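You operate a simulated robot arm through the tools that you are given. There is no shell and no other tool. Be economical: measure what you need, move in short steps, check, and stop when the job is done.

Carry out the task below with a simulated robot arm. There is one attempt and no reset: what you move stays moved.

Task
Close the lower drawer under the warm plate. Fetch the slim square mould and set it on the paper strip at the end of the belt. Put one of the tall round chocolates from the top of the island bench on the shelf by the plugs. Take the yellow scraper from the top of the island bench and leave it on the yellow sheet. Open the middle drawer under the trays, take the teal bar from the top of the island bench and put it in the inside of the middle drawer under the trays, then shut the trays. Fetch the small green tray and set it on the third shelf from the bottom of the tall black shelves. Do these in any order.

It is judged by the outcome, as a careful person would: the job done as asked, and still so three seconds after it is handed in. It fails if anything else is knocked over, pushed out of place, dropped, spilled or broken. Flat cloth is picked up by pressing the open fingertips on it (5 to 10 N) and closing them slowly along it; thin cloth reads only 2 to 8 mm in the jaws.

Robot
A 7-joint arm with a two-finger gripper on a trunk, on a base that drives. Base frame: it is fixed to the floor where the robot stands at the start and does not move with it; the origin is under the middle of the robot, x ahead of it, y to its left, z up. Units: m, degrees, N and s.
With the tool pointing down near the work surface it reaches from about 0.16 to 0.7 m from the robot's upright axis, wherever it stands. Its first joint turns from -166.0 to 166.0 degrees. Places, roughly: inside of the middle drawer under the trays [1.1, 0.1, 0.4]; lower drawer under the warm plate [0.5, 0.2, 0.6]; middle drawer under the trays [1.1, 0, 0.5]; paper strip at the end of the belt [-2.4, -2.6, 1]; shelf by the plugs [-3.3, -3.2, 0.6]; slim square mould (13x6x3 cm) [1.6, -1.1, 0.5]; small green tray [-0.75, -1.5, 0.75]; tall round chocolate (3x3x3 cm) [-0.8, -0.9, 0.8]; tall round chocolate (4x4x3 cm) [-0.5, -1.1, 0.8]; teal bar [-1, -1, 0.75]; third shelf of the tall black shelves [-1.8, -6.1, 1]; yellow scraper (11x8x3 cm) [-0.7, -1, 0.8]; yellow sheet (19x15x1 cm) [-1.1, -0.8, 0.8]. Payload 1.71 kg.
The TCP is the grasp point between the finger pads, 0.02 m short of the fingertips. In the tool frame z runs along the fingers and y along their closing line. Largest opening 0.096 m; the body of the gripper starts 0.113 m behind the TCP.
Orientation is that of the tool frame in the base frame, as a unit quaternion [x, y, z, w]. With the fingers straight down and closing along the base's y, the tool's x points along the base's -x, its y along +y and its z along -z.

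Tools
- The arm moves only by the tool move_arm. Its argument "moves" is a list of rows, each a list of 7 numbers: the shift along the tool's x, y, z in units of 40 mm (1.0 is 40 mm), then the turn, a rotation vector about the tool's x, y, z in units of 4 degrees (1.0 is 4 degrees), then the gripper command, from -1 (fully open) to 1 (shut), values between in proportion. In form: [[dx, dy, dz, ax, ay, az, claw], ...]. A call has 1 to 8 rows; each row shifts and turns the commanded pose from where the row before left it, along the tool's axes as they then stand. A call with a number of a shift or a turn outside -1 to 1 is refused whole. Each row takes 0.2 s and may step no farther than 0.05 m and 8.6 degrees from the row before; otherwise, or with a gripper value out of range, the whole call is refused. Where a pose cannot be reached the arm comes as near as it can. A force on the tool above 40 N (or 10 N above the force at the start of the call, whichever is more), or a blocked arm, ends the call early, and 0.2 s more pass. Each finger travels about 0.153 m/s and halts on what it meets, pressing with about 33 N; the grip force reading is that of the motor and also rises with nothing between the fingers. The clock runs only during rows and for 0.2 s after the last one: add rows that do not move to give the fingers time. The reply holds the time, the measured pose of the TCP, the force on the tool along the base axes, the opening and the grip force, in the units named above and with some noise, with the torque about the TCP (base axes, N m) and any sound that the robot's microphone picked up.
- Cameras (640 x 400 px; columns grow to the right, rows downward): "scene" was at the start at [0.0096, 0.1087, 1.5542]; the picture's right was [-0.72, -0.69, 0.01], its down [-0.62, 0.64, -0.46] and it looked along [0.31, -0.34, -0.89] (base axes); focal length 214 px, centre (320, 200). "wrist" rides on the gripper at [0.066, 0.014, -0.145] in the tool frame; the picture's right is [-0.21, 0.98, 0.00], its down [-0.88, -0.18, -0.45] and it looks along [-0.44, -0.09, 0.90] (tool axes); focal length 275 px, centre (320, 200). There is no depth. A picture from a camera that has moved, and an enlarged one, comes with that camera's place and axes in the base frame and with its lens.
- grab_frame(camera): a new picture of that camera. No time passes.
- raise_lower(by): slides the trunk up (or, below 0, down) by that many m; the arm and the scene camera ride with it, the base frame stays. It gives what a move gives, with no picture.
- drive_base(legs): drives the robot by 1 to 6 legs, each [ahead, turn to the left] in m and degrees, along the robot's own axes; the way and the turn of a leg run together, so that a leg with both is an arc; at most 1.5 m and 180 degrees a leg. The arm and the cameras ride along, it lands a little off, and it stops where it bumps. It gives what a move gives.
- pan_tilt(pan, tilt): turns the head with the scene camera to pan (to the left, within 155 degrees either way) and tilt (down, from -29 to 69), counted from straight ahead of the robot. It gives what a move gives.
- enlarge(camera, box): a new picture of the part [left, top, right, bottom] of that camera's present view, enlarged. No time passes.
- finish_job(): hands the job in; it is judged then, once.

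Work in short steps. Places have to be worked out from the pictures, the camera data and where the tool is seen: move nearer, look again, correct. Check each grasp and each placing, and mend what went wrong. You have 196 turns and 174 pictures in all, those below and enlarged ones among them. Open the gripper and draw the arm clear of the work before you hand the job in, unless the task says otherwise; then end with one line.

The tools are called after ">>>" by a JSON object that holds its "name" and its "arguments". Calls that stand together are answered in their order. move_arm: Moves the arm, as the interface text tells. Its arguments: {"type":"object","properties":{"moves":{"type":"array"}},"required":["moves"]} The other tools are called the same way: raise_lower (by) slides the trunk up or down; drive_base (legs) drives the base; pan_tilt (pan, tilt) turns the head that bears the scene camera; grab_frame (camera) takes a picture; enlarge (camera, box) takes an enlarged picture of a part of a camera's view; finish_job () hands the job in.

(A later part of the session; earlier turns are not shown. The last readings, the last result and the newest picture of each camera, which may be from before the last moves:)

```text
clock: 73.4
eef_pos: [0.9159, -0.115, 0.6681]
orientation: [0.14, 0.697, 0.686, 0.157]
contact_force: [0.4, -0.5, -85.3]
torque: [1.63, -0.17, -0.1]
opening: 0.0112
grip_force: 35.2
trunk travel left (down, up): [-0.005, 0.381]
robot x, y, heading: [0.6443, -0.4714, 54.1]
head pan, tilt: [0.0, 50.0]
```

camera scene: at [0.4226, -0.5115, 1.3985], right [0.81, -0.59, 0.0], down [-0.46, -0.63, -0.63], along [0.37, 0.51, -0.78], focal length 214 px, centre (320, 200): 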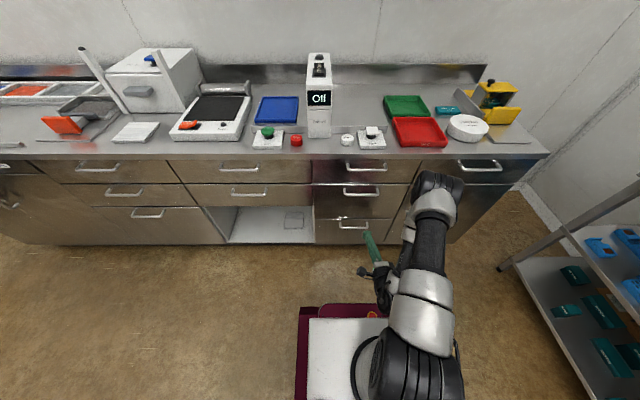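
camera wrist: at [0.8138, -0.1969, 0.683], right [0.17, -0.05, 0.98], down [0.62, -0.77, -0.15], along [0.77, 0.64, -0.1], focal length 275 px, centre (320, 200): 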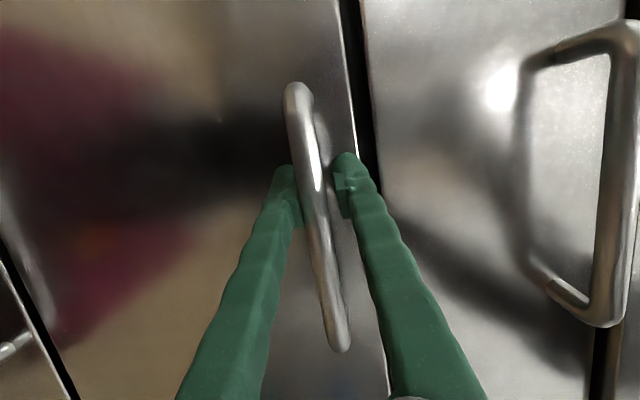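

TCP moved back 3 cm; check whether the drawer came along.

>>> {"name": "grab_frame", "arguments": {"camera": "wrist"}}

>>> {"name": "enlarge", "arguments": {"camera": "scene", "box": [240, 100, 480, 250]}}

```text
142 pictures are left
camera wrist: at [0.7964, -0.221, 0.6807], right [0.17, -0.07, 0.98], down [0.62, -0.77, -0.16], along [0.77, 0.64, -0.09], focal length 275 px, centre (320, 200)
```

wrist: 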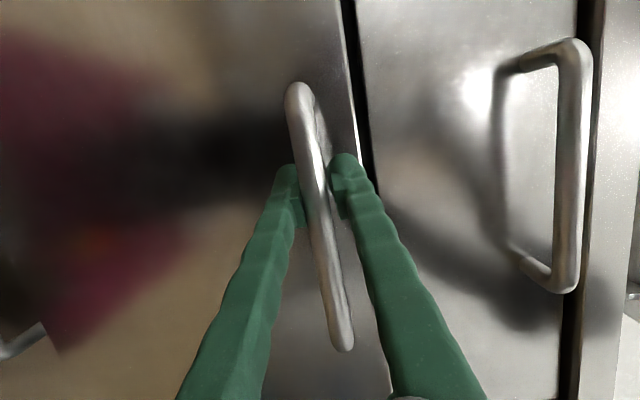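

```text
2.67 times, centred on (360, 175) of scene
camera zoom: at [0.5425, -0.3448, 1.3981], right [0.81, -0.59, 0.0], down [-0.46, -0.63, -0.63], along [0.37, 0.51, -0.78], focal length 572 px, centre (213, 267)
```

zoom: 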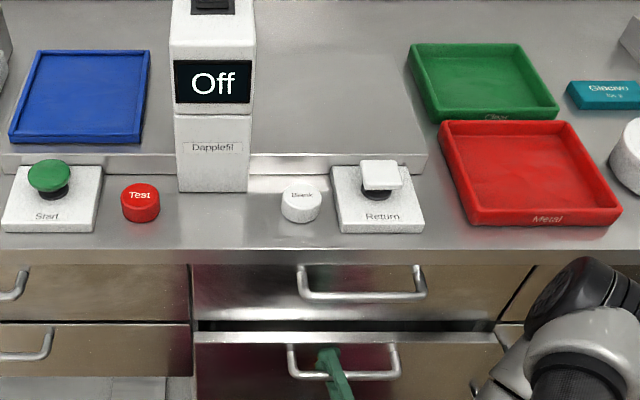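

The drawer is moving with the hand. Continue backing in steps.

>>> {"name": "drive_base", "arguments": {"legs": [[-0.1, 0]]}}

>>> {"name": "drive_base", "arguments": {"legs": [[-0.12, 0]]}}

>>> {"name": "grab_frame", "arguments": {"camera": "scene"}}

```text
clock: 74.6
eef_pos: [0.8555, -0.198, 0.6738]
orientation: [0.129, 0.689, 0.694, 0.166]
contact_force: [-2.7, -1.2, -89.9]
torque: [1.71, 0.27, -0.42]
opening: 0.0282
grip_force: 34.6
trunk travel left (down, up): [-0.005, 0.381]
robot x, y, heading: [0.5826, -0.5551, 54.6]
head pan, tilt: [0.0, 50.0]
```

```text
clock: 75.9
eef_pos: [0.782, -0.2957, 0.6788]
orientation: [0.116, 0.684, 0.699, 0.173]
contact_force: [3.5, -5.2, -88.8]
torque: [1.61, 0.19, -0.5]
opening: 0.0399
grip_force: 35.2
trunk travel left (down, up): [-0.005, 0.381]
robot x, y, heading: [0.5089, -0.6534, 54.2]
head pan, tilt: [0.0, 50.0]
```

```text
140 pictures are left
camera scene: at [0.4114, -0.5267, 1.3981], right [0.81, -0.59, 0.0], down [-0.46, -0.63, -0.63], along [0.37, 0.51, -0.78], focal length 214 px, centre (320, 200)
```

scene: 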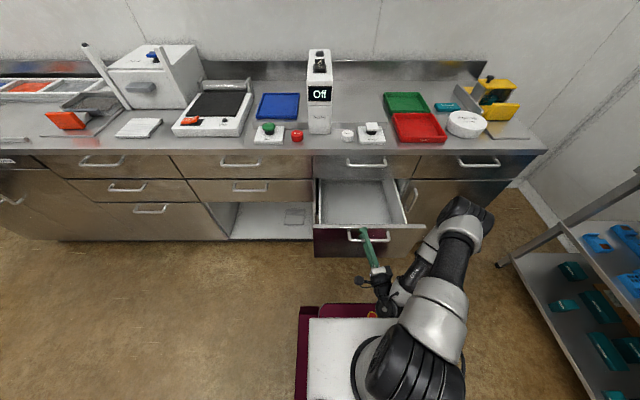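

Drawer is open about 0.25 m. Release: open the jaws while easing down, then back the base away.

>>> {"name": "move_arm", "arguments": {"moves": [[0, -0.4, 0, 0, 0, 0, 0], [0, -0.4, 0, 0, 0, 0, -1], [0, 0, 0, 0, 0, 0, -1], [0, 0, 0, 0, 0, 0, -1]]}}

>>> {"name": "grab_frame", "arguments": {"camera": "wrist"}}

```text
clock: 76.9
eef_pos: [0.7781, -0.3061, 0.6557]
orientation: [0.115, 0.677, 0.705, 0.176]
contact_force: [-0.3, -0.4, 0.1]
torque: [-0.01, 0.01, 0.02]
opening: 0.0959
grip_force: 0.1
trunk travel left (down, up): [-0.005, 0.381]
robot x, y, heading: [0.5111, -0.6561, 54.3]
head pan, tilt: [0.0, 50.0]
```

```text
139 pictures are left
camera wrist: at [0.6591, -0.4124, 0.6563], right [0.1, -0.1, 0.99], down [0.64, -0.76, -0.14], along [0.76, 0.65, -0.01], focal length 275 px, centre (320, 200)
```

wrist: 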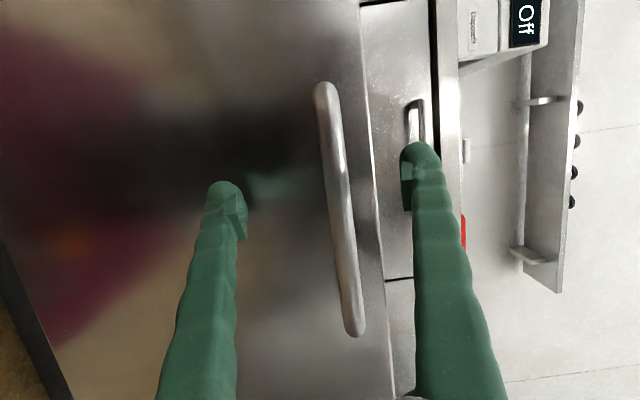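

Free. I back off and look at the cart on the right for the slim square mould.

>>> {"name": "drive_base", "arguments": {"legs": [[-0.25, 0]]}}

>>> {"name": "pan_tilt", "arguments": {"pan": -75, "tilt": 35}}

>>> {"name": "grab_frame", "arguments": {"camera": "scene"}}

```text
clock: 78.8
eef_pos: [0.6333, -0.5093, 0.6552]
orientation: [0.116, 0.676, 0.705, 0.179]
contact_force: [-0.2, 0.3, 0.7]
torque: [-0.01, 0.01, 0.0]
opening: 0.0956
grip_force: 0.0
trunk travel left (down, up): [-0.005, 0.381]
robot x, y, heading: [0.3624, -0.8572, 53.5]
head pan, tilt: [0.0, 50.0]
```

```text
clock: 80.2
eef_pos: [0.6298, -0.5127, 0.6597]
orientation: [0.107, 0.672, 0.709, 0.181]
contact_force: [0.1, 0.5, -0.4]
torque: [-0.01, 0.0, -0.02]
opening: 0.0962
grip_force: 0.0
trunk travel left (down, up): [-0.005, 0.381]
robot x, y, heading: [0.3636, -0.8535, 53.4]
head pan, tilt: [-75.0, 35.0]
```

```text
138 pictures are left
camera scene: at [0.298, -0.8261, 1.4209], right [-0.36, -0.93, 0.02], down [-0.54, 0.2, -0.82], along [0.76, -0.3, -0.58], focal length 214 px, centre (320, 200)
```

scene: 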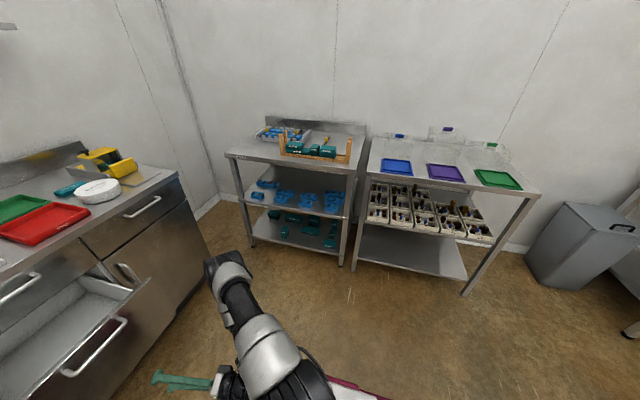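

>>> {"name": "enlarge", "arguments": {"camera": "scene", "box": [230, 115, 370, 260]}}

```text
2.76 times, centred on (300, 188) of scene
camera zoom: at [0.298, -0.8261, 1.4209], right [-0.36, -0.93, 0.02], down [-0.54, 0.2, -0.82], along [0.76, -0.3, -0.58], focal length 592 px, centre (375, 234)
```

zoom: 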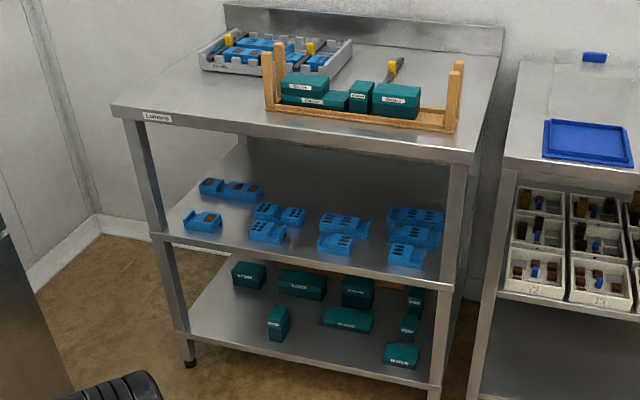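

The moulds are on the middle shelf (z≈0.5) of the cart, whose front is at u≈1.73. I drive up to face it squarely and look closely.

>>> {"name": "drive_base", "arguments": {"legs": [[0, -38.7], [0.45, 0], [0, -51]]}}

>>> {"name": "pan_tilt", "arguments": {"pan": 10, "tilt": 45}}

>>> {"name": "grab_frame", "arguments": {"camera": "scene"}}

```text
clock: 88.0
eef_pos: [1.1174, -1.0222, 0.6641]
orientation: [0.554, 0.387, 0.366, 0.64]
contact_force: [-0.3, -0.2, -0.2]
torque: [-0.02, -0.05, 0.0]
opening: 0.0963
grip_force: 0.1
trunk travel left (down, up): [-0.005, 0.381]
robot x, y, heading: [0.7807, -0.7448, -37.4]
head pan, tilt: [-75.0, 35.0]
```

```text
clock: 89.5
eef_pos: [1.1158, -1.0173, 0.6701]
orientation: [0.54, 0.387, 0.369, 0.65]
contact_force: [0.2, -0.1, -0.7]
torque: [-0.04, -0.01, 0.03]
opening: 0.0959
grip_force: 0.1
trunk travel left (down, up): [-0.005, 0.381]
robot x, y, heading: [0.7793, -0.7481, -37.7]
head pan, tilt: [10.0, 45.0]
```

```text
136 pictures are left
camera scene: at [0.9156, -0.6368, 1.4051], right [-0.46, -0.89, 0.0], down [-0.64, 0.33, -0.7], along [0.62, -0.32, -0.72], focal length 214 px, centre (320, 200)
```

scene: 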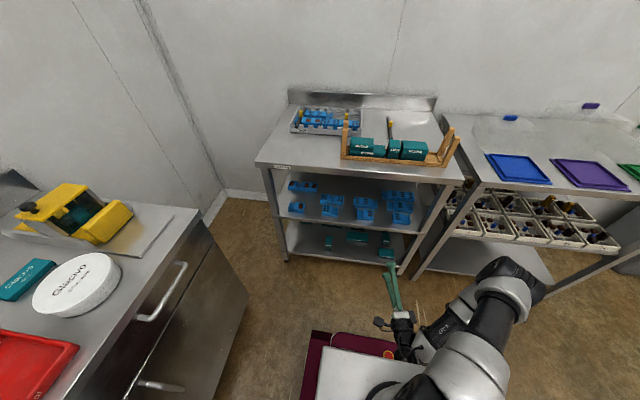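

Enlarge the shelf.

>>> {"name": "enlarge", "arguments": {"camera": "scene", "box": [270, 165, 430, 265]}}

```text
4.00 times, centred on (350, 215) of scene
camera zoom: at [0.9156, -0.6368, 1.4051], right [-0.46, -0.89, 0.0], down [-0.64, 0.33, -0.7], along [0.62, -0.32, -0.72], focal length 858 px, centre (200, 140)
```

zoom: 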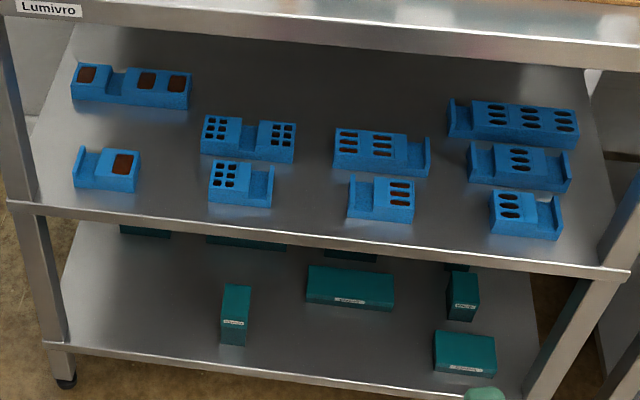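

The 13x6 cm mould with square cavities is the back one of the second column, at about (1.645,-1.094). I roll the gripper so the camera is on top and it closes sideways, keeping clear of the cart.

>>> {"name": "move_arm", "arguments": {"moves": [[0, 0, 0, 0, 0, 1, -1], [0, 0, 0, 0, 0, 1, -1], [0, 0, 0, 0, 0, 1, -1], [0, 0, 0, 0, 0, 1, -1], [0, 0, 0, 0, 0, 1, -1], [0, 0, 0, 0, 0, 1, -1], [0, 0, 0, 0, 0, 1, -1], [0, 0, 0, 0, 0, 1, -1]]}}

>>> {"name": "move_arm", "arguments": {"moves": [[0, 0, 0, 0, 0, 1, -1], [0, 0, 0, 0, 0, 1, -1], [0, 0, 0, 0, 0, 1, -1], [0, 0, 0, 0, 0, 1, -1], [0, 0, 0, 0, 0, 1, -1], [0, 0, 0, 0, 0, 1, -1], [0, 0, 0, 0, 0, 1, -1], [0, 0, 0, 0, 0, 1, -1]]}}

>>> {"name": "grab_frame", "arguments": {"camera": "wrist"}}

```text
clock: 91.3
eef_pos: [1.1152, -1.0208, 0.6725]
orientation: [0.623, 0.216, 0.534, 0.529]
contact_force: [0.1, -0.3, 0.5]
torque: [0.0, 0.03, -0.01]
opening: 0.096
grip_force: 0.0
trunk travel left (down, up): [-0.005, 0.381]
robot x, y, heading: [0.7806, -0.7462, -37.4]
head pan, tilt: [10.0, 45.0]
```

```text
clock: 93.1
eef_pos: [1.1144, -1.0215, 0.6738]
orientation: [0.658, 0.038, 0.659, 0.362]
contact_force: [-0.4, -0.4, 0.1]
torque: [0.0, 0.0, 0.01]
opening: 0.0962
grip_force: 0.1
trunk travel left (down, up): [-0.005, 0.381]
robot x, y, heading: [0.7807, -0.746, -37.7]
head pan, tilt: [10.0, 45.0]
```

```text
134 pictures are left
camera wrist: at [0.9872, -0.9357, 0.7172], right [-0.45, -0.83, 0.34], down [-0.43, -0.14, -0.89], along [0.78, -0.55, -0.3], focal length 275 px, centre (320, 200)
```

wrist: 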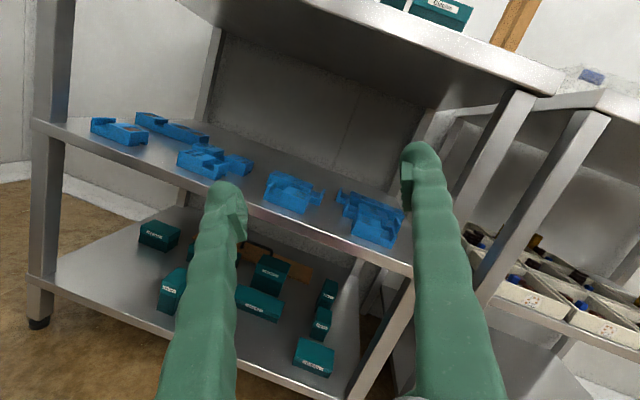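

Now the wrist camera looks the right way up. I turn the tool to face +u, pitched 45 deg down, roll level.

>>> {"name": "move_arm", "arguments": {"moves": [[0, 0, 0, 0.07, -0.85, 0.52, -1], [0, 0, 0, 0.07, -0.85, 0.52, -1], [0, 0, 0, 0.07, -0.85, 0.52, -1], [0, 0, 0, 0.07, -0.85, 0.52, -1], [0, 0, 0, 0.07, -0.85, 0.52, -1], [0, 0, 0, 0.07, -0.85, 0.52, -1], [0, 0, 0, 0.07, -0.85, 0.52, -1], [0, 0, 0, 0.07, -0.85, 0.52, -1]]}}

>>> {"name": "move_arm", "arguments": {"moves": [[0, 0, 0, 0.07, -0.85, 0.52, -1], [0, 0, 0, 0.07, -0.85, 0.52, -1], [0, 0, 0, 0.07, -0.85, 0.52, -1], [0, 0, 0, 0.07, -0.85, 0.52, -1], [0, 0, 0, 0.07, -0.85, 0.52, -1], [0, 0, 0, 0.07, -0.85, 0.52, -1], [0, 0, 0, 0.07, -0.85, 0.52, -1], [0, 0, 0, 0.07, -0.85, 0.52, -1]]}}

>>> {"name": "grab_frame", "arguments": {"camera": "wrist"}}

>>> {"name": "grab_frame", "arguments": {"camera": "scene"}}

```text
clock: 94.9
eef_pos: [1.1302, -1.0419, 0.626]
orientation: [0.808, -0.134, 0.521, 0.239]
contact_force: [0.0, 0.0, 0.2]
torque: [0.0, -0.01, 0.01]
opening: 0.096
grip_force: 0.0
out of reach, approached as far as the arm can: row 3, 4, 5, 6, 7, 8
trunk travel left (down, up): [-0.005, 0.381]
robot x, y, heading: [0.7827, -0.7452, -37.4]
head pan, tilt: [10.0, 45.0]
```

```text
clock: 96.7
eef_pos: [1.1363, -1.0498, 0.6183]
orientation: [0.833, -0.173, 0.481, 0.21]
contact_force: [-0.2, 0.0, -0.2]
torque: [0.0, 0.07, 0.02]
opening: 0.0962
grip_force: 0.2
out of reach, approached as far as the arm can: row 1, 2, 3, 4, 5, 6, 7, 8
trunk travel left (down, up): [-0.005, 0.381]
robot x, y, heading: [0.7801, -0.7467, -37.6]
head pan, tilt: [10.0, 45.0]
```

```text
133 pictures are left
camera wrist: at [1.0548, -0.9925, 0.7426], right [-0.58, -0.82, 0.0], down [-0.65, 0.46, -0.6], along [0.49, -0.35, -0.8], focal length 275 px, centre (320, 200)
```

wrist: 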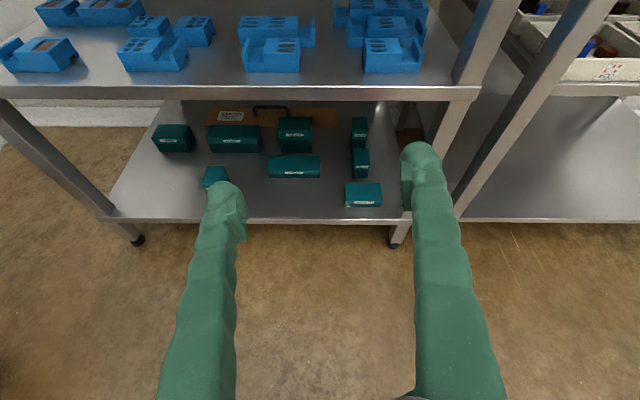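

```text
132 pictures are left
camera scene: at [0.9156, -0.6368, 1.4051], right [-0.46, -0.89, 0.0], down [-0.64, 0.33, -0.7], along [0.62, -0.32, -0.72], focal length 214 px, centre (320, 200)
```

scene: 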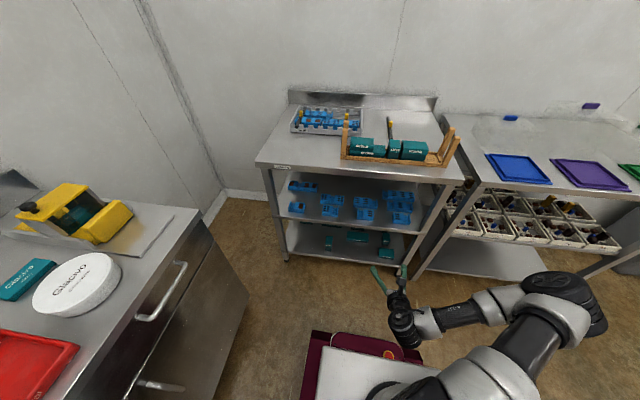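

The cart is centred; I sidestep left 10 cm and come 25 cm nearer, in pieces so the fingers stay outside the shelf while turning.

>>> {"name": "drive_base", "arguments": {"legs": [[0, 32], [0.22, 0], [0, -30.5]]}}

>>> {"name": "grab_frame", "arguments": {"camera": "wrist"}}

```text
clock: 102.1
eef_pos: [1.3602, -1.0658, 0.6173]
orientation: [0.834, -0.166, 0.484, 0.205]
contact_force: [0.5, -1.1, -0.2]
torque: [-0.03, 0.0, -0.03]
opening: 0.0959
grip_force: 0.1
trunk travel left (down, up): [-0.005, 0.381]
robot x, y, heading: [1.0007, -0.7657, -36.4]
head pan, tilt: [10.0, 45.0]
```

```text
131 pictures are left
camera wrist: at [1.277, -1.0097, 0.7426], right [-0.56, -0.83, 0.0], down [-0.66, 0.45, -0.6], along [0.5, -0.34, -0.8], focal length 275 px, centre (320, 200)
```

wrist: 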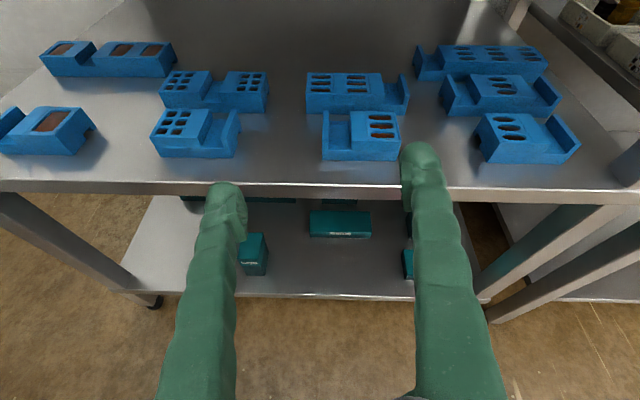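

Both cameras agree the target's right block is at about u=1.985, v=0.057, top z 0.536. I drive in 12 cm and shift the hand left 11 cm above the moulds.

>>> {"name": "drive_base", "arguments": {"legs": [[0.12, 0]]}}

>>> {"name": "move_arm", "arguments": {"moves": [[0.2, -0.9, 0, 0, 0, 0, -0.54], [0.2, -0.9, 0, 0, 0, 0, -0.54], [0.2, -0.9, 0, 0, 0, 0, -0.54], [0, 0, 0, 0, 0, 0, -0.54]]}}

>>> {"name": "grab_frame", "arguments": {"camera": "wrist"}}

>>> {"name": "grab_frame", "arguments": {"camera": "scene"}}

```text
clock: 103.3
eef_pos: [1.4545, -1.1419, 0.6201]
orientation: [0.831, -0.166, 0.487, 0.212]
contact_force: [1.2, -0.3, -0.5]
torque: [0.01, 0.02, 0.02]
opening: 0.0962
grip_force: 0.0
trunk travel left (down, up): [-0.005, 0.381]
robot x, y, heading: [1.0964, -0.8346, -36.8]
head pan, tilt: [10.0, 45.0]
```

```text
clock: 104.3
eef_pos: [1.5183, -1.0508, 0.6169]
orientation: [0.825, -0.166, 0.495, 0.216]
contact_force: [0.3, -0.3, 0.8]
torque: [0.03, 0.02, 0.02]
opening: 0.0736
grip_force: 0.1
out of reach, approached as far as the arm can: row 1
trunk travel left (down, up): [-0.005, 0.381]
robot x, y, heading: [1.0993, -0.8369, -36.8]
head pan, tilt: [10.0, 45.0]
```

```text
130 pictures are left
camera wrist: at [1.4343, -0.9916, 0.739], right [-0.57, -0.82, 0.01], down [-0.64, 0.44, -0.63], along [0.51, -0.36, -0.78], focal length 275 px, centre (320, 200)
```

wrist: 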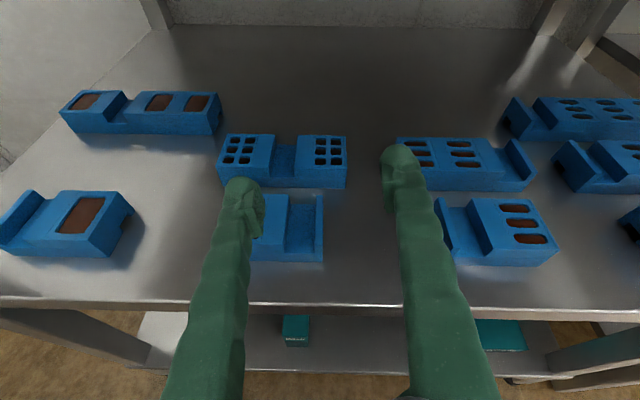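

```text
129 pictures are left
camera scene: at [1.2322, -0.728, 1.4051], right [-0.45, -0.89, 0.0], down [-0.64, 0.32, -0.7], along [0.62, -0.31, -0.72], focal length 214 px, centre (320, 200)
```

scene: 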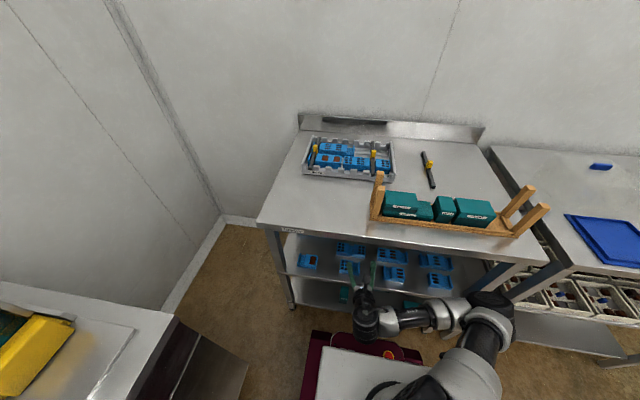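

Aligned in v (0.052). I steepen the pitch by ~18 deg and level the roll before descending.

>>> {"name": "move_arm", "arguments": {"moves": [[0.2, 0, 0.1, 0, -0.9, 0.6, -0.54], [0.2, 0, 0.1, 0, -0.9, 0.6, -0.54], [0.2, 0, 0.1, 0, -0.9, 0.6, -0.54], [0.2, 0, 0.1, 0, -0.9, 0.6, -0.54], [0.2, 0, 0.1, 0, -0.9, 0.6, -0.54], [0, 0, 0, 0, 0, 0, -0.54]]}}

>>> {"name": "grab_frame", "arguments": {"camera": "wrist"}}

```text
clock: 105.8
eef_pos: [1.5211, -1.0518, 0.6202]
orientation: [0.83, -0.178, 0.485, 0.21]
contact_force: [0.4, -1.1, 0.5]
torque: [-0.02, 0.03, -0.02]
opening: 0.0739
grip_force: 0.1
out of reach, approached as far as the arm can: row 1, 2, 3, 4, 5
trunk travel left (down, up): [-0.005, 0.381]
robot x, y, heading: [1.0982, -0.8374, -36.5]
head pan, tilt: [10.0, 45.0]
```

```text
128 pictures are left
camera wrist: at [1.4385, -0.995, 0.7435], right [-0.58, -0.81, -0.01], down [-0.64, 0.47, -0.61], along [0.5, -0.35, -0.79], focal length 275 px, centre (320, 200)
```

wrist: 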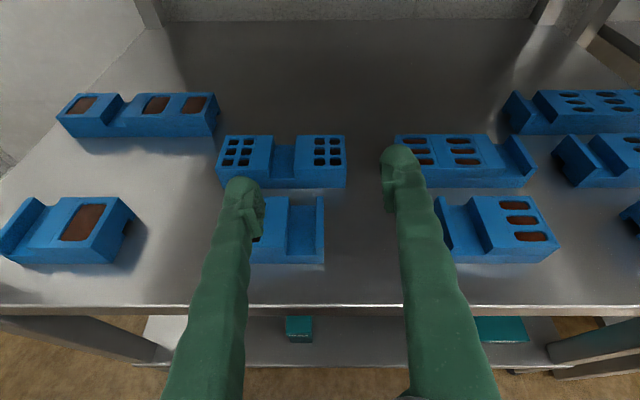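

Reach-limited here; move forward at this height (toward more arm extension), then see the orientation.

>>> {"name": "move_arm", "arguments": {"moves": [[0.34, 0.08, 0.72, 0, 0, 0, -0.54], [0.34, 0.08, 0.72, 0, 0, 0, -0.54], [0.34, 0.08, 0.72, 0, 0, 0, -0.54], [0, 0, 0, 0, 0, 0, -0.54]]}}

```text
clock: 106.8
eef_pos: [1.5247, -1.0754, 0.6111]
orientation: [0.828, -0.177, 0.488, 0.212]
contact_force: [-0.2, -0.1, 0.4]
torque: [0.01, -0.01, 0.02]
opening: 0.0738
grip_force: 0.1
out of reach, approached as far as the arm can: row 1, 2, 3
trunk travel left (down, up): [-0.005, 0.381]
robot x, y, heading: [1.0977, -0.8391, -36.9]
head pan, tilt: [10.0, 45.0]
```

This wrist configuration (camera on top) limits the reach. I back out and roll the gripper 180 deg back to its natural side (camera underneath), which earlier allowed every pitch.

>>> {"name": "drive_base", "arguments": {"legs": [[-0.35, 0]]}}

>>> {"name": "move_arm", "arguments": {"moves": [[0, 0, 0, 0, 0, -1, -0.54], [0, 0, 0, 0, 0, -1, -0.54], [0, 0, 0, 0, 0, -1, -0.54], [0, 0, 0, 0, 0, -1, -0.54], [0, 0, 0, 0, 0, -1, -0.54], [0, 0, 0, 0, 0, -1, -0.54], [0, 0, 0, 0, 0, -1, -0.54], [0, 0, 0, 0, 0, -1, -0.54]]}}

>>> {"name": "move_arm", "arguments": {"moves": [[0, 0, 0, 0, 0, -1, -0.54], [0, 0, 0, 0, 0, -1, -0.54], [0, 0, 0, 0, 0, -1, -0.54], [0, 0, 0, 0, 0, -1, -0.54], [0, 0, 0, 0, 0, -1, -0.54], [0, 0, 0, 0, 0, -1, -0.54], [0, 0, 0, 0, 0, -1, -0.54], [0, 0, 0, 0, 0, -1, -0.54]]}}

>>> {"name": "move_arm", "arguments": {"moves": [[0, 0, 0, 0, 0, -1, -0.54], [0, 0, 0, 0, 0, -1, -0.54], [0, 0, 0, 0, 0, -1, -0.54], [0, 0, 0, 0, 0, -1, -0.54], [0, 0, 0, 0, 0, -1, -0.54], [0, 0, 0, 0, 0, -1, -0.54], [0, 0, 0, 0, 0, -1, -0.54], [0, 0, 0, 0, 0, -1, -0.54]]}}

>>> {"name": "move_arm", "arguments": {"moves": [[0, 0, 0, 0, 0, -1, -0.54], [0, 0, 0, 0, 0, -1, -0.54], [0, 0, 0, 0, 0, -1, -0.54], [0, 0, 0, 0, 0, -1, -0.54], [0, 0, 0, 0, 0, -1, -0.54], [0, 0, 0, 0, 0, -1, -0.54], [0, 0, 0, 0, 0, -1, -0.54], [0, 0, 0, 0, 0, -1, -0.54]]}}

>>> {"name": "grab_frame", "arguments": {"camera": "scene"}}

```text
clock: 109.1
eef_pos: [1.2534, -0.8749, 0.6114]
orientation: [0.828, -0.178, 0.487, 0.213]
contact_force: [0.3, -0.6, -0.1]
torque: [-0.02, 0.02, 0.05]
opening: 0.0739
grip_force: 0.0
trunk travel left (down, up): [-0.005, 0.381]
robot x, y, heading: [0.8245, -0.6344, -36.9]
head pan, tilt: [10.0, 45.0]
```

```text
clock: 110.9
eef_pos: [1.2464, -0.8681, 0.6192]
orientation: [0.841, 0.058, 0.415, 0.343]
contact_force: [-0.9, -0.1, -0.8]
torque: [-0.01, 0.01, -0.02]
opening: 0.0738
grip_force: 0.1
trunk travel left (down, up): [-0.005, 0.381]
robot x, y, heading: [0.8246, -0.6385, -36.8]
head pan, tilt: [10.0, 45.0]
```

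```text
clock: 112.7
eef_pos: [1.2471, -0.8683, 0.6189]
orientation: [0.793, 0.287, 0.304, 0.444]
contact_force: [1.0, 0.3, -0.5]
torque: [0.01, 0.01, 0.02]
opening: 0.0739
grip_force: 0.1
trunk travel left (down, up): [-0.005, 0.381]
robot x, y, heading: [0.8199, -0.6352, -36.8]
head pan, tilt: [10.0, 45.0]
```

```text
clock: 114.5
eef_pos: [1.2291, -0.8683, 0.602]
orientation: [0.681, 0.494, 0.173, 0.513]
contact_force: [0.1, 0.0, 0.8]
torque: [0.03, -0.02, -0.02]
opening: 0.074
grip_force: 0.0
out of reach, approached as far as the arm can: row 5, 6, 7, 8
trunk travel left (down, up): [-0.005, 0.381]
robot x, y, heading: [0.8244, -0.6356, -36.8]
head pan, tilt: [10.0, 45.0]
```

```text
clock: 116.3
eef_pos: [1.1779, -0.8889, 0.5723]
orientation: [0.519, 0.663, 0.026, 0.54]
contact_force: [0.0, -0.3, 0.3]
torque: [0.0, 0.01, -0.01]
opening: 0.0737
grip_force: 0.0
out of reach, approached as far as the arm can: row 1, 2, 3, 4, 5, 6, 7, 8
trunk travel left (down, up): [-0.005, 0.381]
robot x, y, heading: [0.8272, -0.6419, -36.6]
head pan, tilt: [10.0, 45.0]
```

```text
127 pictures are left
camera scene: at [0.9611, -0.5272, 1.4052], right [-0.45, -0.89, 0.0], down [-0.64, 0.32, -0.7], along [0.62, -0.31, -0.72], focal length 214 px, centre (320, 200)
```

scene: 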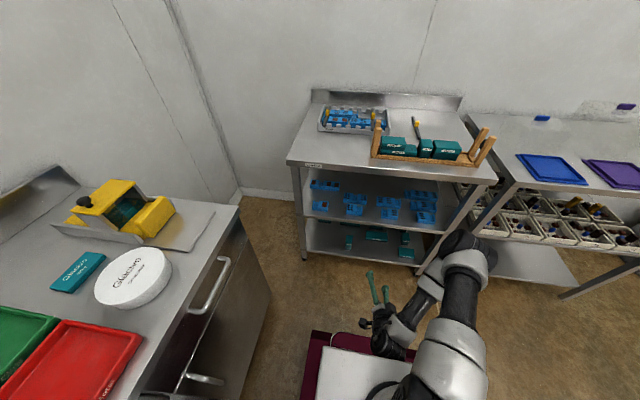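

The roll is about three-quarters done but the arm is folded low; move up and forward, then finish the roll.

>>> {"name": "move_arm", "arguments": {"moves": [[-0.61, 0.51, 0.3, 0, 0, 0, -0.54], [-0.61, 0.51, 0.3, 0, 0, 0, -0.54], [-0.61, 0.51, 0.3, 0, 0, 0, -0.54], [-0.61, 0.51, 0.3, 0, 0, 0, -0.54], [0, 0, 0, 0, 0, -1, -0.54], [0, 0, 0, 0, 0, -1, -0.54], [0, 0, 0, 0, 0, -1, -0.54], [0, 0, 0, 0, 0, -1, -0.54]]}}

>>> {"name": "move_arm", "arguments": {"moves": [[0, 0, 0, 0, 0.5, -1, -0.54], [0, 0, 0, 0, 0.5, -1, -0.54], [0, 0, 0, 0, 0.5, -1, -0.54], [0, 0, 0, 0, 0.5, -1, -0.54], [0, 0, 0, 0, 0.5, -1, -0.54], [0, 0, 0, 0, 0.5, -1, -0.54], [0, 0, 0, 0, 0.5, -1, -0.54], [0, 0, 0, 0, 0, 0, -0.54]]}}

>>> {"name": "grab_frame", "arguments": {"camera": "scene"}}

```text
clock: 118.1
eef_pos: [1.1885, -0.9753, 0.6353]
orientation: [0.422, 0.729, -0.049, 0.537]
contact_force: [0.5, 0.0, 0.3]
torque: [0.02, 0.02, 0.04]
opening: 0.074
grip_force: 0.1
out of reach, approached as far as the arm can: row 1, 2, 3, 4, 5, 7, 8
trunk travel left (down, up): [-0.005, 0.381]
robot x, y, heading: [0.8179, -0.6384, -36.8]
head pan, tilt: [10.0, 45.0]
```

```text
clock: 119.9
eef_pos: [1.1876, -0.9757, 0.6331]
orientation: [0.237, 0.869, -0.128, 0.416]
contact_force: [0.6, 0.7, -0.4]
torque: [-0.03, 0.01, -0.04]
opening: 0.0742
grip_force: 0.2
trunk travel left (down, up): [-0.005, 0.381]
robot x, y, heading: [0.8235, -0.6346, -36.5]
head pan, tilt: [10.0, 45.0]
```

```text
126 pictures are left
camera scene: at [0.9614, -0.527, 1.4051], right [-0.45, -0.89, 0.0], down [-0.64, 0.32, -0.7], along [0.62, -0.31, -0.72], focal length 214 px, centre (320, 200)
```

scene: 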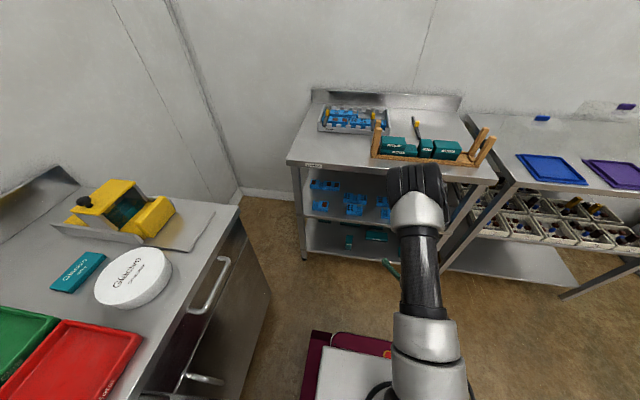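

Now the arm is in its natural elbow-up form, tool pitched 38 deg, level. I shift left 13 cm and extend the arm 20 cm, still outside the cart, then see where the forearm is.

>>> {"name": "move_arm", "arguments": {"moves": [[0, 0.84, 0, 0, 0, 0, -0.54], [0, 0.84, 0, 0, 0, 0, -0.54], [0, 0.84, 0, 0, 0, 0, -0.54], [0, 0.84, 0, 0, 0, 0, -0.54], [-0.5, 0, 0.7, 0, 0, 0, -0.54], [-0.5, 0, 0.7, 0, 0, 0, -0.54], [-0.5, 0, 0.7, 0, 0, 0, -0.54], [0, 0, 0, 0, 0, 0, -0.54]]}}

>>> {"name": "grab_frame", "arguments": {"camera": "scene"}}

>>> {"name": "grab_frame", "arguments": {"camera": "wrist"}}

```text
clock: 121.7
eef_pos: [1.3367, -0.9275, 0.6186]
orientation: [0.252, 0.875, -0.128, 0.393]
contact_force: [-0.7, 0.0, 0.0]
torque: [-0.01, 0.01, -0.01]
opening: 0.0738
grip_force: 0.1
out of reach, approached as far as the arm can: row 1, 2
trunk travel left (down, up): [-0.005, 0.381]
robot x, y, heading: [0.8291, -0.6385, -36.6]
head pan, tilt: [10.0, 45.0]
```

```text
125 pictures are left
camera scene: at [0.9614, -0.5274, 1.4051], right [-0.45, -0.89, 0.0], down [-0.64, 0.32, -0.7], along [0.62, -0.31, -0.72], focal length 214 px, centre (320, 200)
```

scene: 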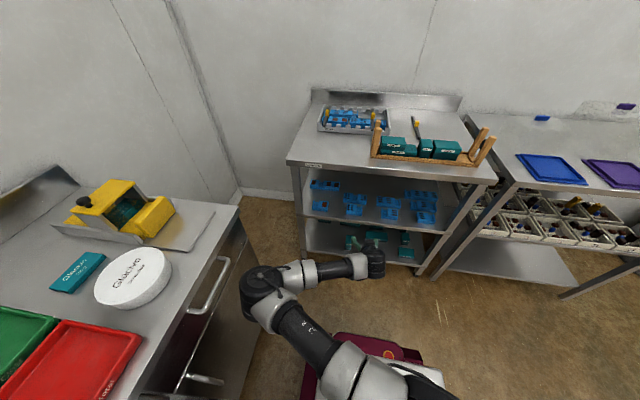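

```text
124 pictures are left
camera wrist: at [1.216, -0.8334, 0.6641], right [0.64, 0.75, 0.13], down [0.12, -0.27, 0.96], along [0.76, -0.6, -0.26], focal length 275 px, centre (320, 200)
```

wrist: 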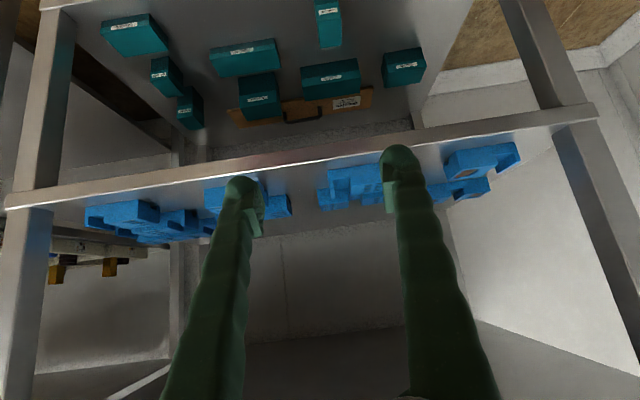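

Excellent: the elbow went to the left and the forearm is now low and level — good for going under the cart top. TCP v=0.044, pitch 41 deg. Drive forward 0.27 m.

>>> {"name": "drive_base", "arguments": {"legs": [[0.27, 0]]}}

>>> {"name": "grab_frame", "arguments": {"camera": "wrist"}}

>>> {"name": "grab_frame", "arguments": {"camera": "scene"}}

```text
clock: 123.7
eef_pos: [1.5549, -1.0815, 0.6191]
orientation: [0.247, 0.877, -0.125, 0.394]
contact_force: [-0.2, -0.3, -0.1]
torque: [0.03, 0.0, -0.03]
opening: 0.0738
grip_force: 0.0
trunk travel left (down, up): [-0.005, 0.381]
robot x, y, heading: [1.0429, -0.7998, -36.0]
head pan, tilt: [10.0, 45.0]
```

```text
123 pictures are left
camera wrist: at [1.4341, -0.9891, 0.6641], right [0.64, 0.76, 0.13], down [0.12, -0.27, 0.96], along [0.76, -0.59, -0.26], focal length 275 px, centre (320, 200)
```

wrist: 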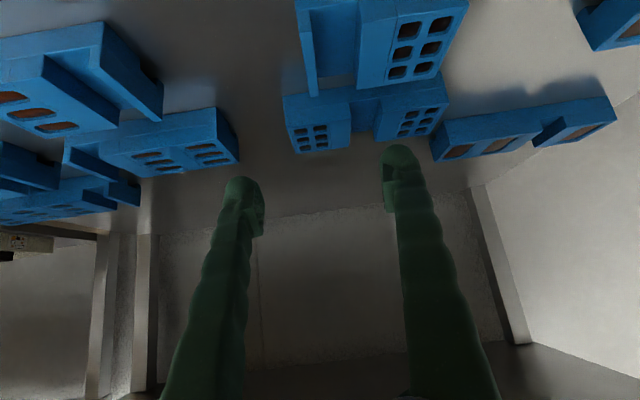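

```text
122 pictures are left
camera scene: at [1.1765, -0.6857, 1.4051], right [-0.44, -0.9, 0.0], down [-0.64, 0.32, -0.7], along [0.63, -0.3, -0.72], focal length 214 px, centre (320, 200)
```

scene: 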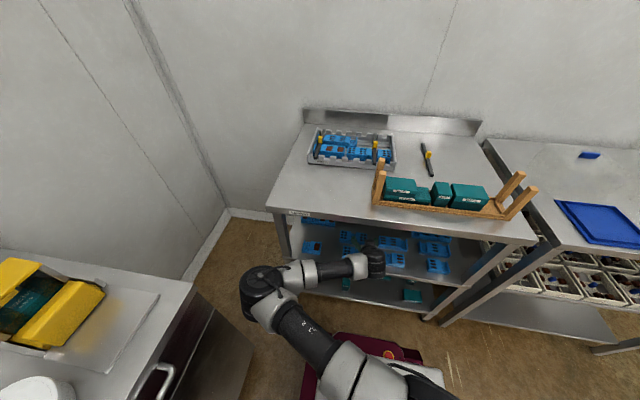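

Target's right block is at u=1.977, v=0.050; TCP u=1.893, v=0.049. Move the arm forward 8.3 cm at this height.

>>> {"name": "move_arm", "arguments": {"moves": [[-0.41, 0, 0.52, 0, 0, 0, -0.54], [-0.41, 0, 0.52, 0, 0, 0, -0.54], [-0.41, 0, 0.52, 0, 0, 0, -0.54], [0, 0, 0, 0, 0, 0, -0.54]]}}

>>> {"name": "grab_frame", "arguments": {"camera": "wrist"}}

```text
clock: 124.7
eef_pos: [1.6152, -1.12, 0.6252]
orientation: [0.246, 0.873, -0.127, 0.401]
contact_force: [0.2, 0.4, -0.4]
torque: [-0.02, -0.02, 0.01]
opening: 0.0739
grip_force: 0.0
trunk travel left (down, up): [-0.005, 0.381]
robot x, y, heading: [1.0432, -0.7946, -36.0]
head pan, tilt: [10.0, 45.0]
```

```text
121 pictures are left
camera wrist: at [1.4939, -1.0264, 0.6682], right [0.64, 0.76, 0.13], down [0.11, -0.26, 0.96], along [0.76, -0.6, -0.24], focal length 275 px, centre (320, 200)
```

wrist: 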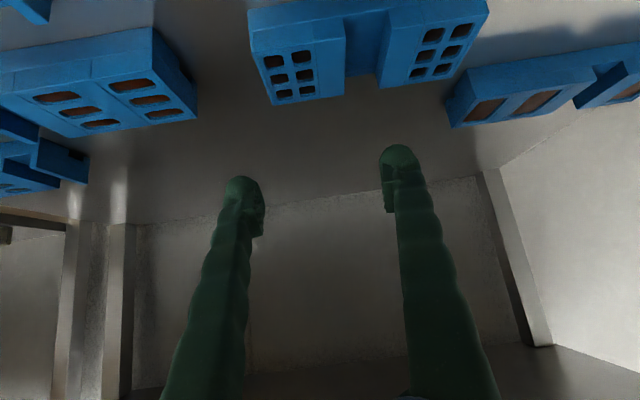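

The notch is at v≈0.091, right block v≈0.05. I shift 5 mm right and descend in steps, left finger into the notch.

>>> {"name": "move_arm", "arguments": {"moves": [[0.3, -0.12, 0.45, 0, 0, 0, -0.54], [0.38, 0, 0.33, 0, 0, 0, -0.54], [0.38, 0, 0.33, 0, 0, 0, -0.54], [0, 0, 0, 0, 0, 0, -0.54]]}}

>>> {"name": "grab_frame", "arguments": {"camera": "wrist"}}

>>> {"name": "enlarge", "arguments": {"camera": "scene", "box": [280, 210, 480, 310]}}

```text
clock: 125.7
eef_pos: [1.6174, -1.1287, 0.5634]
orientation: [0.246, 0.873, -0.127, 0.401]
contact_force: [-0.2, 0.8, -0.2]
torque: [0.04, -0.01, -0.02]
opening: 0.0742
grip_force: 0.1
trunk travel left (down, up): [-0.005, 0.381]
robot x, y, heading: [1.0408, -0.796, -36.2]
head pan, tilt: [10.0, 45.0]
```

```text
120 pictures are left
camera wrist: at [1.4952, -1.0356, 0.6065], right [0.64, 0.76, 0.13], down [0.11, -0.26, 0.96], along [0.76, -0.6, -0.24], focal length 275 px, centre (320, 200)
```

wrist: 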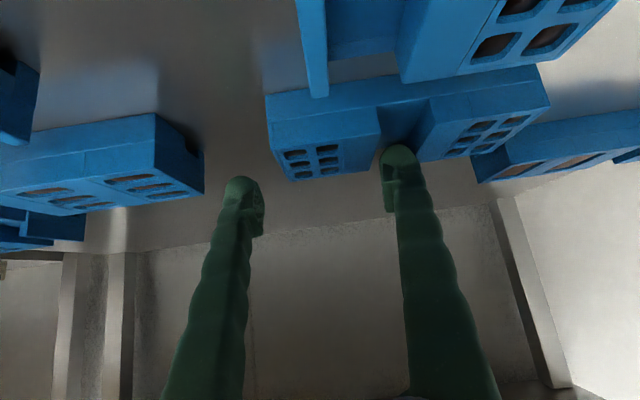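

```text
3.20 times, centred on (380, 260) of scene
camera zoom: at [1.1768, -0.6858, 1.4051], right [-0.44, -0.9, 0.0], down [-0.64, 0.32, -0.7], along [0.63, -0.3, -0.72], focal length 686 px, centre (128, 8)
```

zoom: 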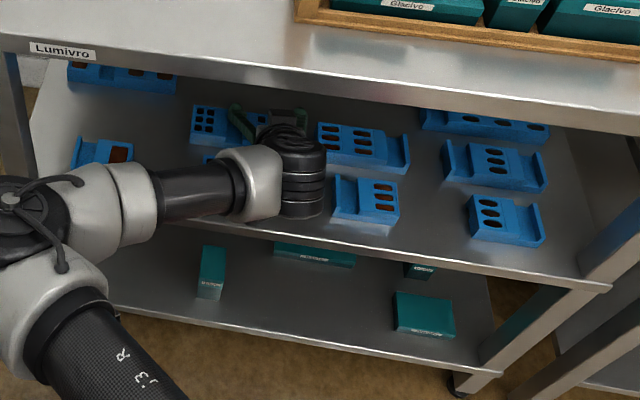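

The left finger sits over the notch and the right finger beyond the block's end. Descend 2 cm more.

>>> {"name": "move_arm", "arguments": {"moves": [[0.19, 0, 0.17, 0, 0, 0, -0.54], [0.19, 0, 0.17, 0, 0, 0, -0.54], [0.1, 0, 0.09, 0, 0, 0, -0.54], [0, 0, 0, 0, 0, 0, -0.54]]}}

>>> {"name": "grab_frame", "arguments": {"camera": "wrist"}}

```text
clock: 126.3
eef_pos: [1.6142, -1.1268, 0.559]
orientation: [0.246, 0.867, -0.131, 0.412]
contact_force: [0.2, 0.7, -0.4]
torque: [0.02, -0.02, 0.02]
opening: 0.0739
grip_force: 0.0
trunk travel left (down, up): [-0.005, 0.381]
robot x, y, heading: [1.0421, -0.7969, -36.1]
head pan, tilt: [10.0, 45.0]
stopped in row 3: the force on the tool passed its limit at 42 N (the readings are from after the stop); the commanded pose is now the measured one
```

```text
118 pictures are left
camera wrist: at [1.492, -1.0326, 0.5994], right [0.64, 0.76, 0.14], down [0.08, -0.24, 0.97], along [0.77, -0.6, -0.22], focal length 275 px, centre (320, 200)
```

wrist: 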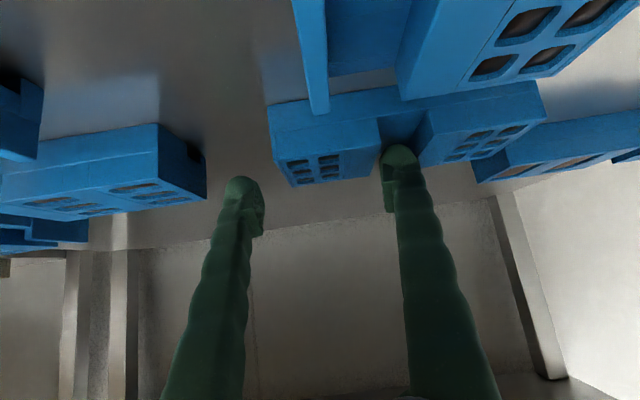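

Contact came from the left finger landing on the right block's edge: recomputed notch is v 0.088–0.121. I rise slightly, shift 11 mm left, open to 85 mm and go down again.

>>> {"name": "move_arm", "arguments": {"moves": [[-0.3, 0, -0.25, 0, 0.3, 0, -0.77], [0, 0.27, 0, 0, 0.3, 0, -0.77], [0, 0, 0, 0, 0, 0, -0.77]]}}

>>> {"name": "grab_frame", "arguments": {"camera": "wrist"}}

```text
clock: 127.1
eef_pos: [1.6194, -1.1183, 0.5764]
orientation: [0.25, 0.875, -0.127, 0.395]
contact_force: [1.0, 0.3, -0.2]
torque: [-0.01, 0.01, 0.01]
opening: 0.0851
grip_force: 0.0
trunk travel left (down, up): [-0.005, 0.381]
robot x, y, heading: [1.0436, -0.7958, -36.0]
head pan, tilt: [10.0, 45.0]
```

```text
117 pictures are left
camera wrist: at [1.4985, -1.0245, 0.6214], right [0.64, 0.76, 0.13], down [0.12, -0.26, 0.96], along [0.76, -0.6, -0.26], focal length 275 px, centre (320, 200)
```

wrist: 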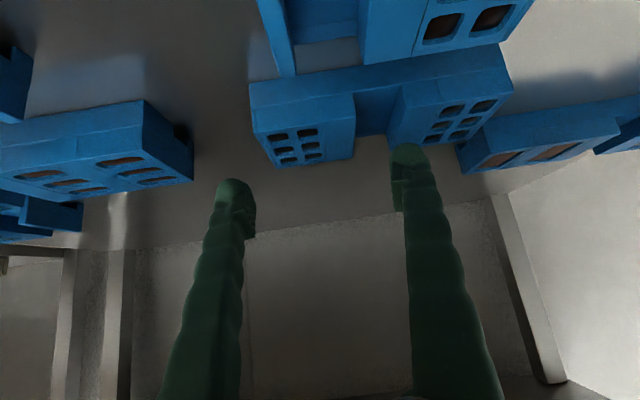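

I need a finer look at the notch.

>>> {"name": "enlarge", "arguments": {"camera": "wrist", "box": [220, 20, 540, 220]}}

```text
2.00 times, centred on (380, 120) of wrist
camera zoom: at [1.4985, -1.0245, 0.6214], right [0.64, 0.76, 0.13], down [0.12, -0.26, 0.96], along [0.76, -0.6, -0.26], focal length 551 px, centre (200, 360)
```

zoom: 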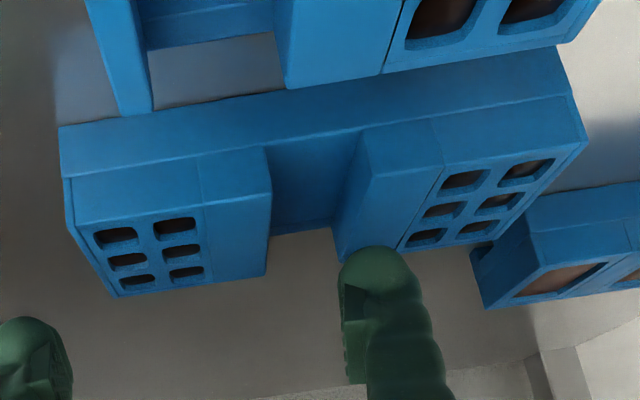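

Notch measured at v 0.083–0.111, block 0.0205–0.0825. Set opening 78 mm centred at v=0.055 and descend 3.5 cm.

>>> {"name": "move_arm", "arguments": {"moves": [[0, -0.06, 0, 0, 0, 0, -0.625], [0.12, 0, 0.18, 0, 0, 0, -0.625], [0.17, 0, 0.15, 0, 0, 0, -0.625], [0.17, 0, 0.15, 0, 0, 0, -0.625], [0.13, 0, 0.11, 0, 0, 0, -0.625], [0, 0, 0, 0, 0, 0, -0.625]]}}

>>> {"name": "enlarge", "arguments": {"camera": "wrist", "box": [180, 50, 500, 250]}}

```text
clock: 128.2
eef_pos: [1.6154, -1.1187, 0.5664]
orientation: [0.251, 0.868, -0.131, 0.408]
contact_force: [-0.1, 0.0, -0.3]
torque: [0.03, 0.0, 0.01]
opening: 0.0776
grip_force: 0.1
trunk travel left (down, up): [-0.005, 0.381]
robot x, y, heading: [1.0409, -0.7966, -36.2]
head pan, tilt: [10.0, 45.0]
stopped in row 5: the force on the tool passed its limit at 44 N (the readings are from after the stop); the commanded pose is now the measured one
```

```text
2.00 times, centred on (340, 150) of wrist
camera zoom: at [1.4944, -1.0237, 0.6081], right [0.64, 0.75, 0.14], down [0.09, -0.25, 0.96], along [0.76, -0.61, -0.23], focal length 551 px, centre (280, 300)
```

zoom: 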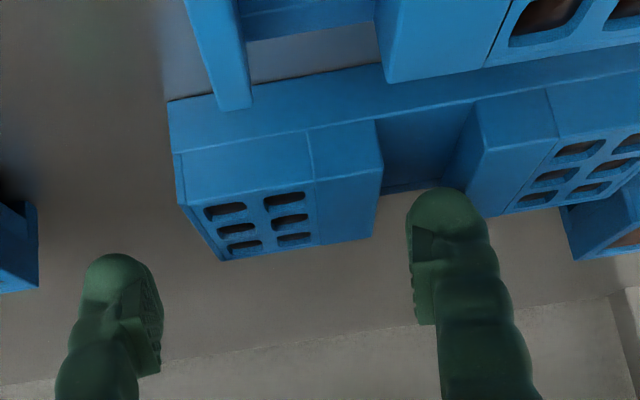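

Corrected triangulation: mould tops are at z≈0.55 and block v 0.034–0.083, so the fingers are already in the notch near its floor (~0.54). I ease down a few mm and close.

>>> {"name": "move_arm", "arguments": {"moves": [[0, 0.09, 0, 0, 0, 0, -0.4], [0.1, 0, 0.09, 0, 0, 0, -0.4], [0, 0, 0, 0, 0, 0, 0.2], [0, 0, 0, 0, 0, 0, 1], [0, 0, 0, 0, 0, 0, 1]]}}

>>> {"name": "enlarge", "arguments": {"camera": "wrist", "box": [180, 50, 500, 250]}}

```text
clock: 129.3
eef_pos: [1.6165, -1.116, 0.5617]
orientation: [0.251, 0.868, -0.131, 0.408]
contact_force: [0.9, -0.1, 2.3]
torque: [0.08, 0.01, -0.06]
opening: 0.0516
grip_force: 33.0
trunk travel left (down, up): [-0.005, 0.381]
robot x, y, heading: [1.0428, -0.7973, -36.1]
head pan, tilt: [10.0, 45.0]
```

```text
2.00 times, centred on (340, 150) of wrist
camera zoom: at [1.4961, -1.0212, 0.6025], right [0.64, 0.75, 0.14], down [0.09, -0.25, 0.96], along [0.76, -0.61, -0.23], focal length 551 px, centre (280, 300)
```

zoom: 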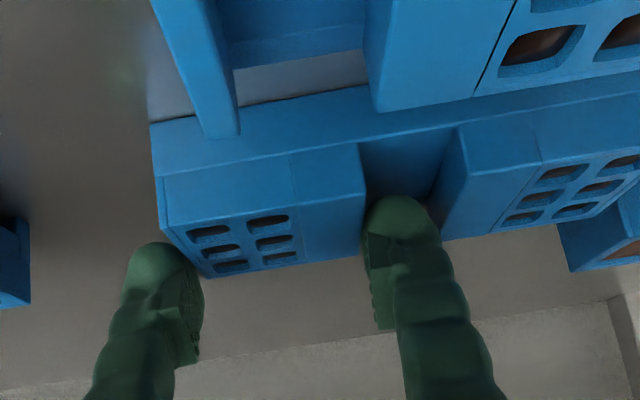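

Gripped (51.6 mm, block between the fingers). Lift 6 cm straight up.

>>> {"name": "move_arm", "arguments": {"moves": [[-0.38, 0, -0.33, 0, 0, 0, 1], [-0.38, 0, -0.33, 0, 0, 0, 1], [-0.38, 0, -0.33, 0, 0, 0, 1], [0, 0, 0, 0, 0, 0, 1]]}}

>>> {"name": "grab_frame", "arguments": {"camera": "wrist"}}

```text
clock: 130.3
eef_pos: [1.6157, -1.1139, 0.6232]
orientation: [0.251, 0.868, -0.131, 0.407]
contact_force: [0.1, -0.5, -0.9]
torque: [-0.05, 0.02, -0.02]
opening: 0.0516
grip_force: 32.7
trunk travel left (down, up): [-0.005, 0.381]
robot x, y, heading: [1.045, -0.7974, -36.1]
head pan, tilt: [10.0, 45.0]
```

```text
113 pictures are left
camera wrist: at [1.4948, -1.0188, 0.6629], right [0.64, 0.75, 0.14], down [0.09, -0.25, 0.96], along [0.76, -0.61, -0.23], focal length 275 px, centre (320, 200)
```

wrist: 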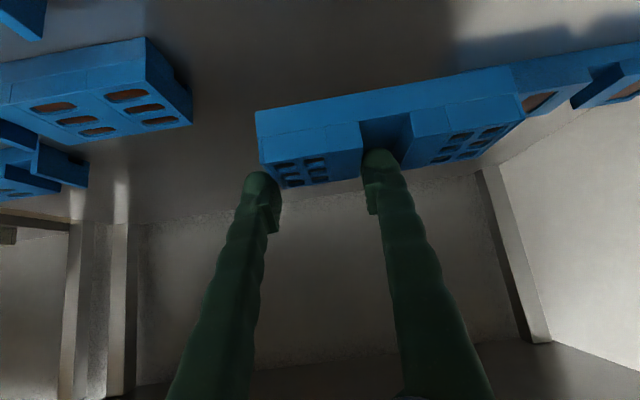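

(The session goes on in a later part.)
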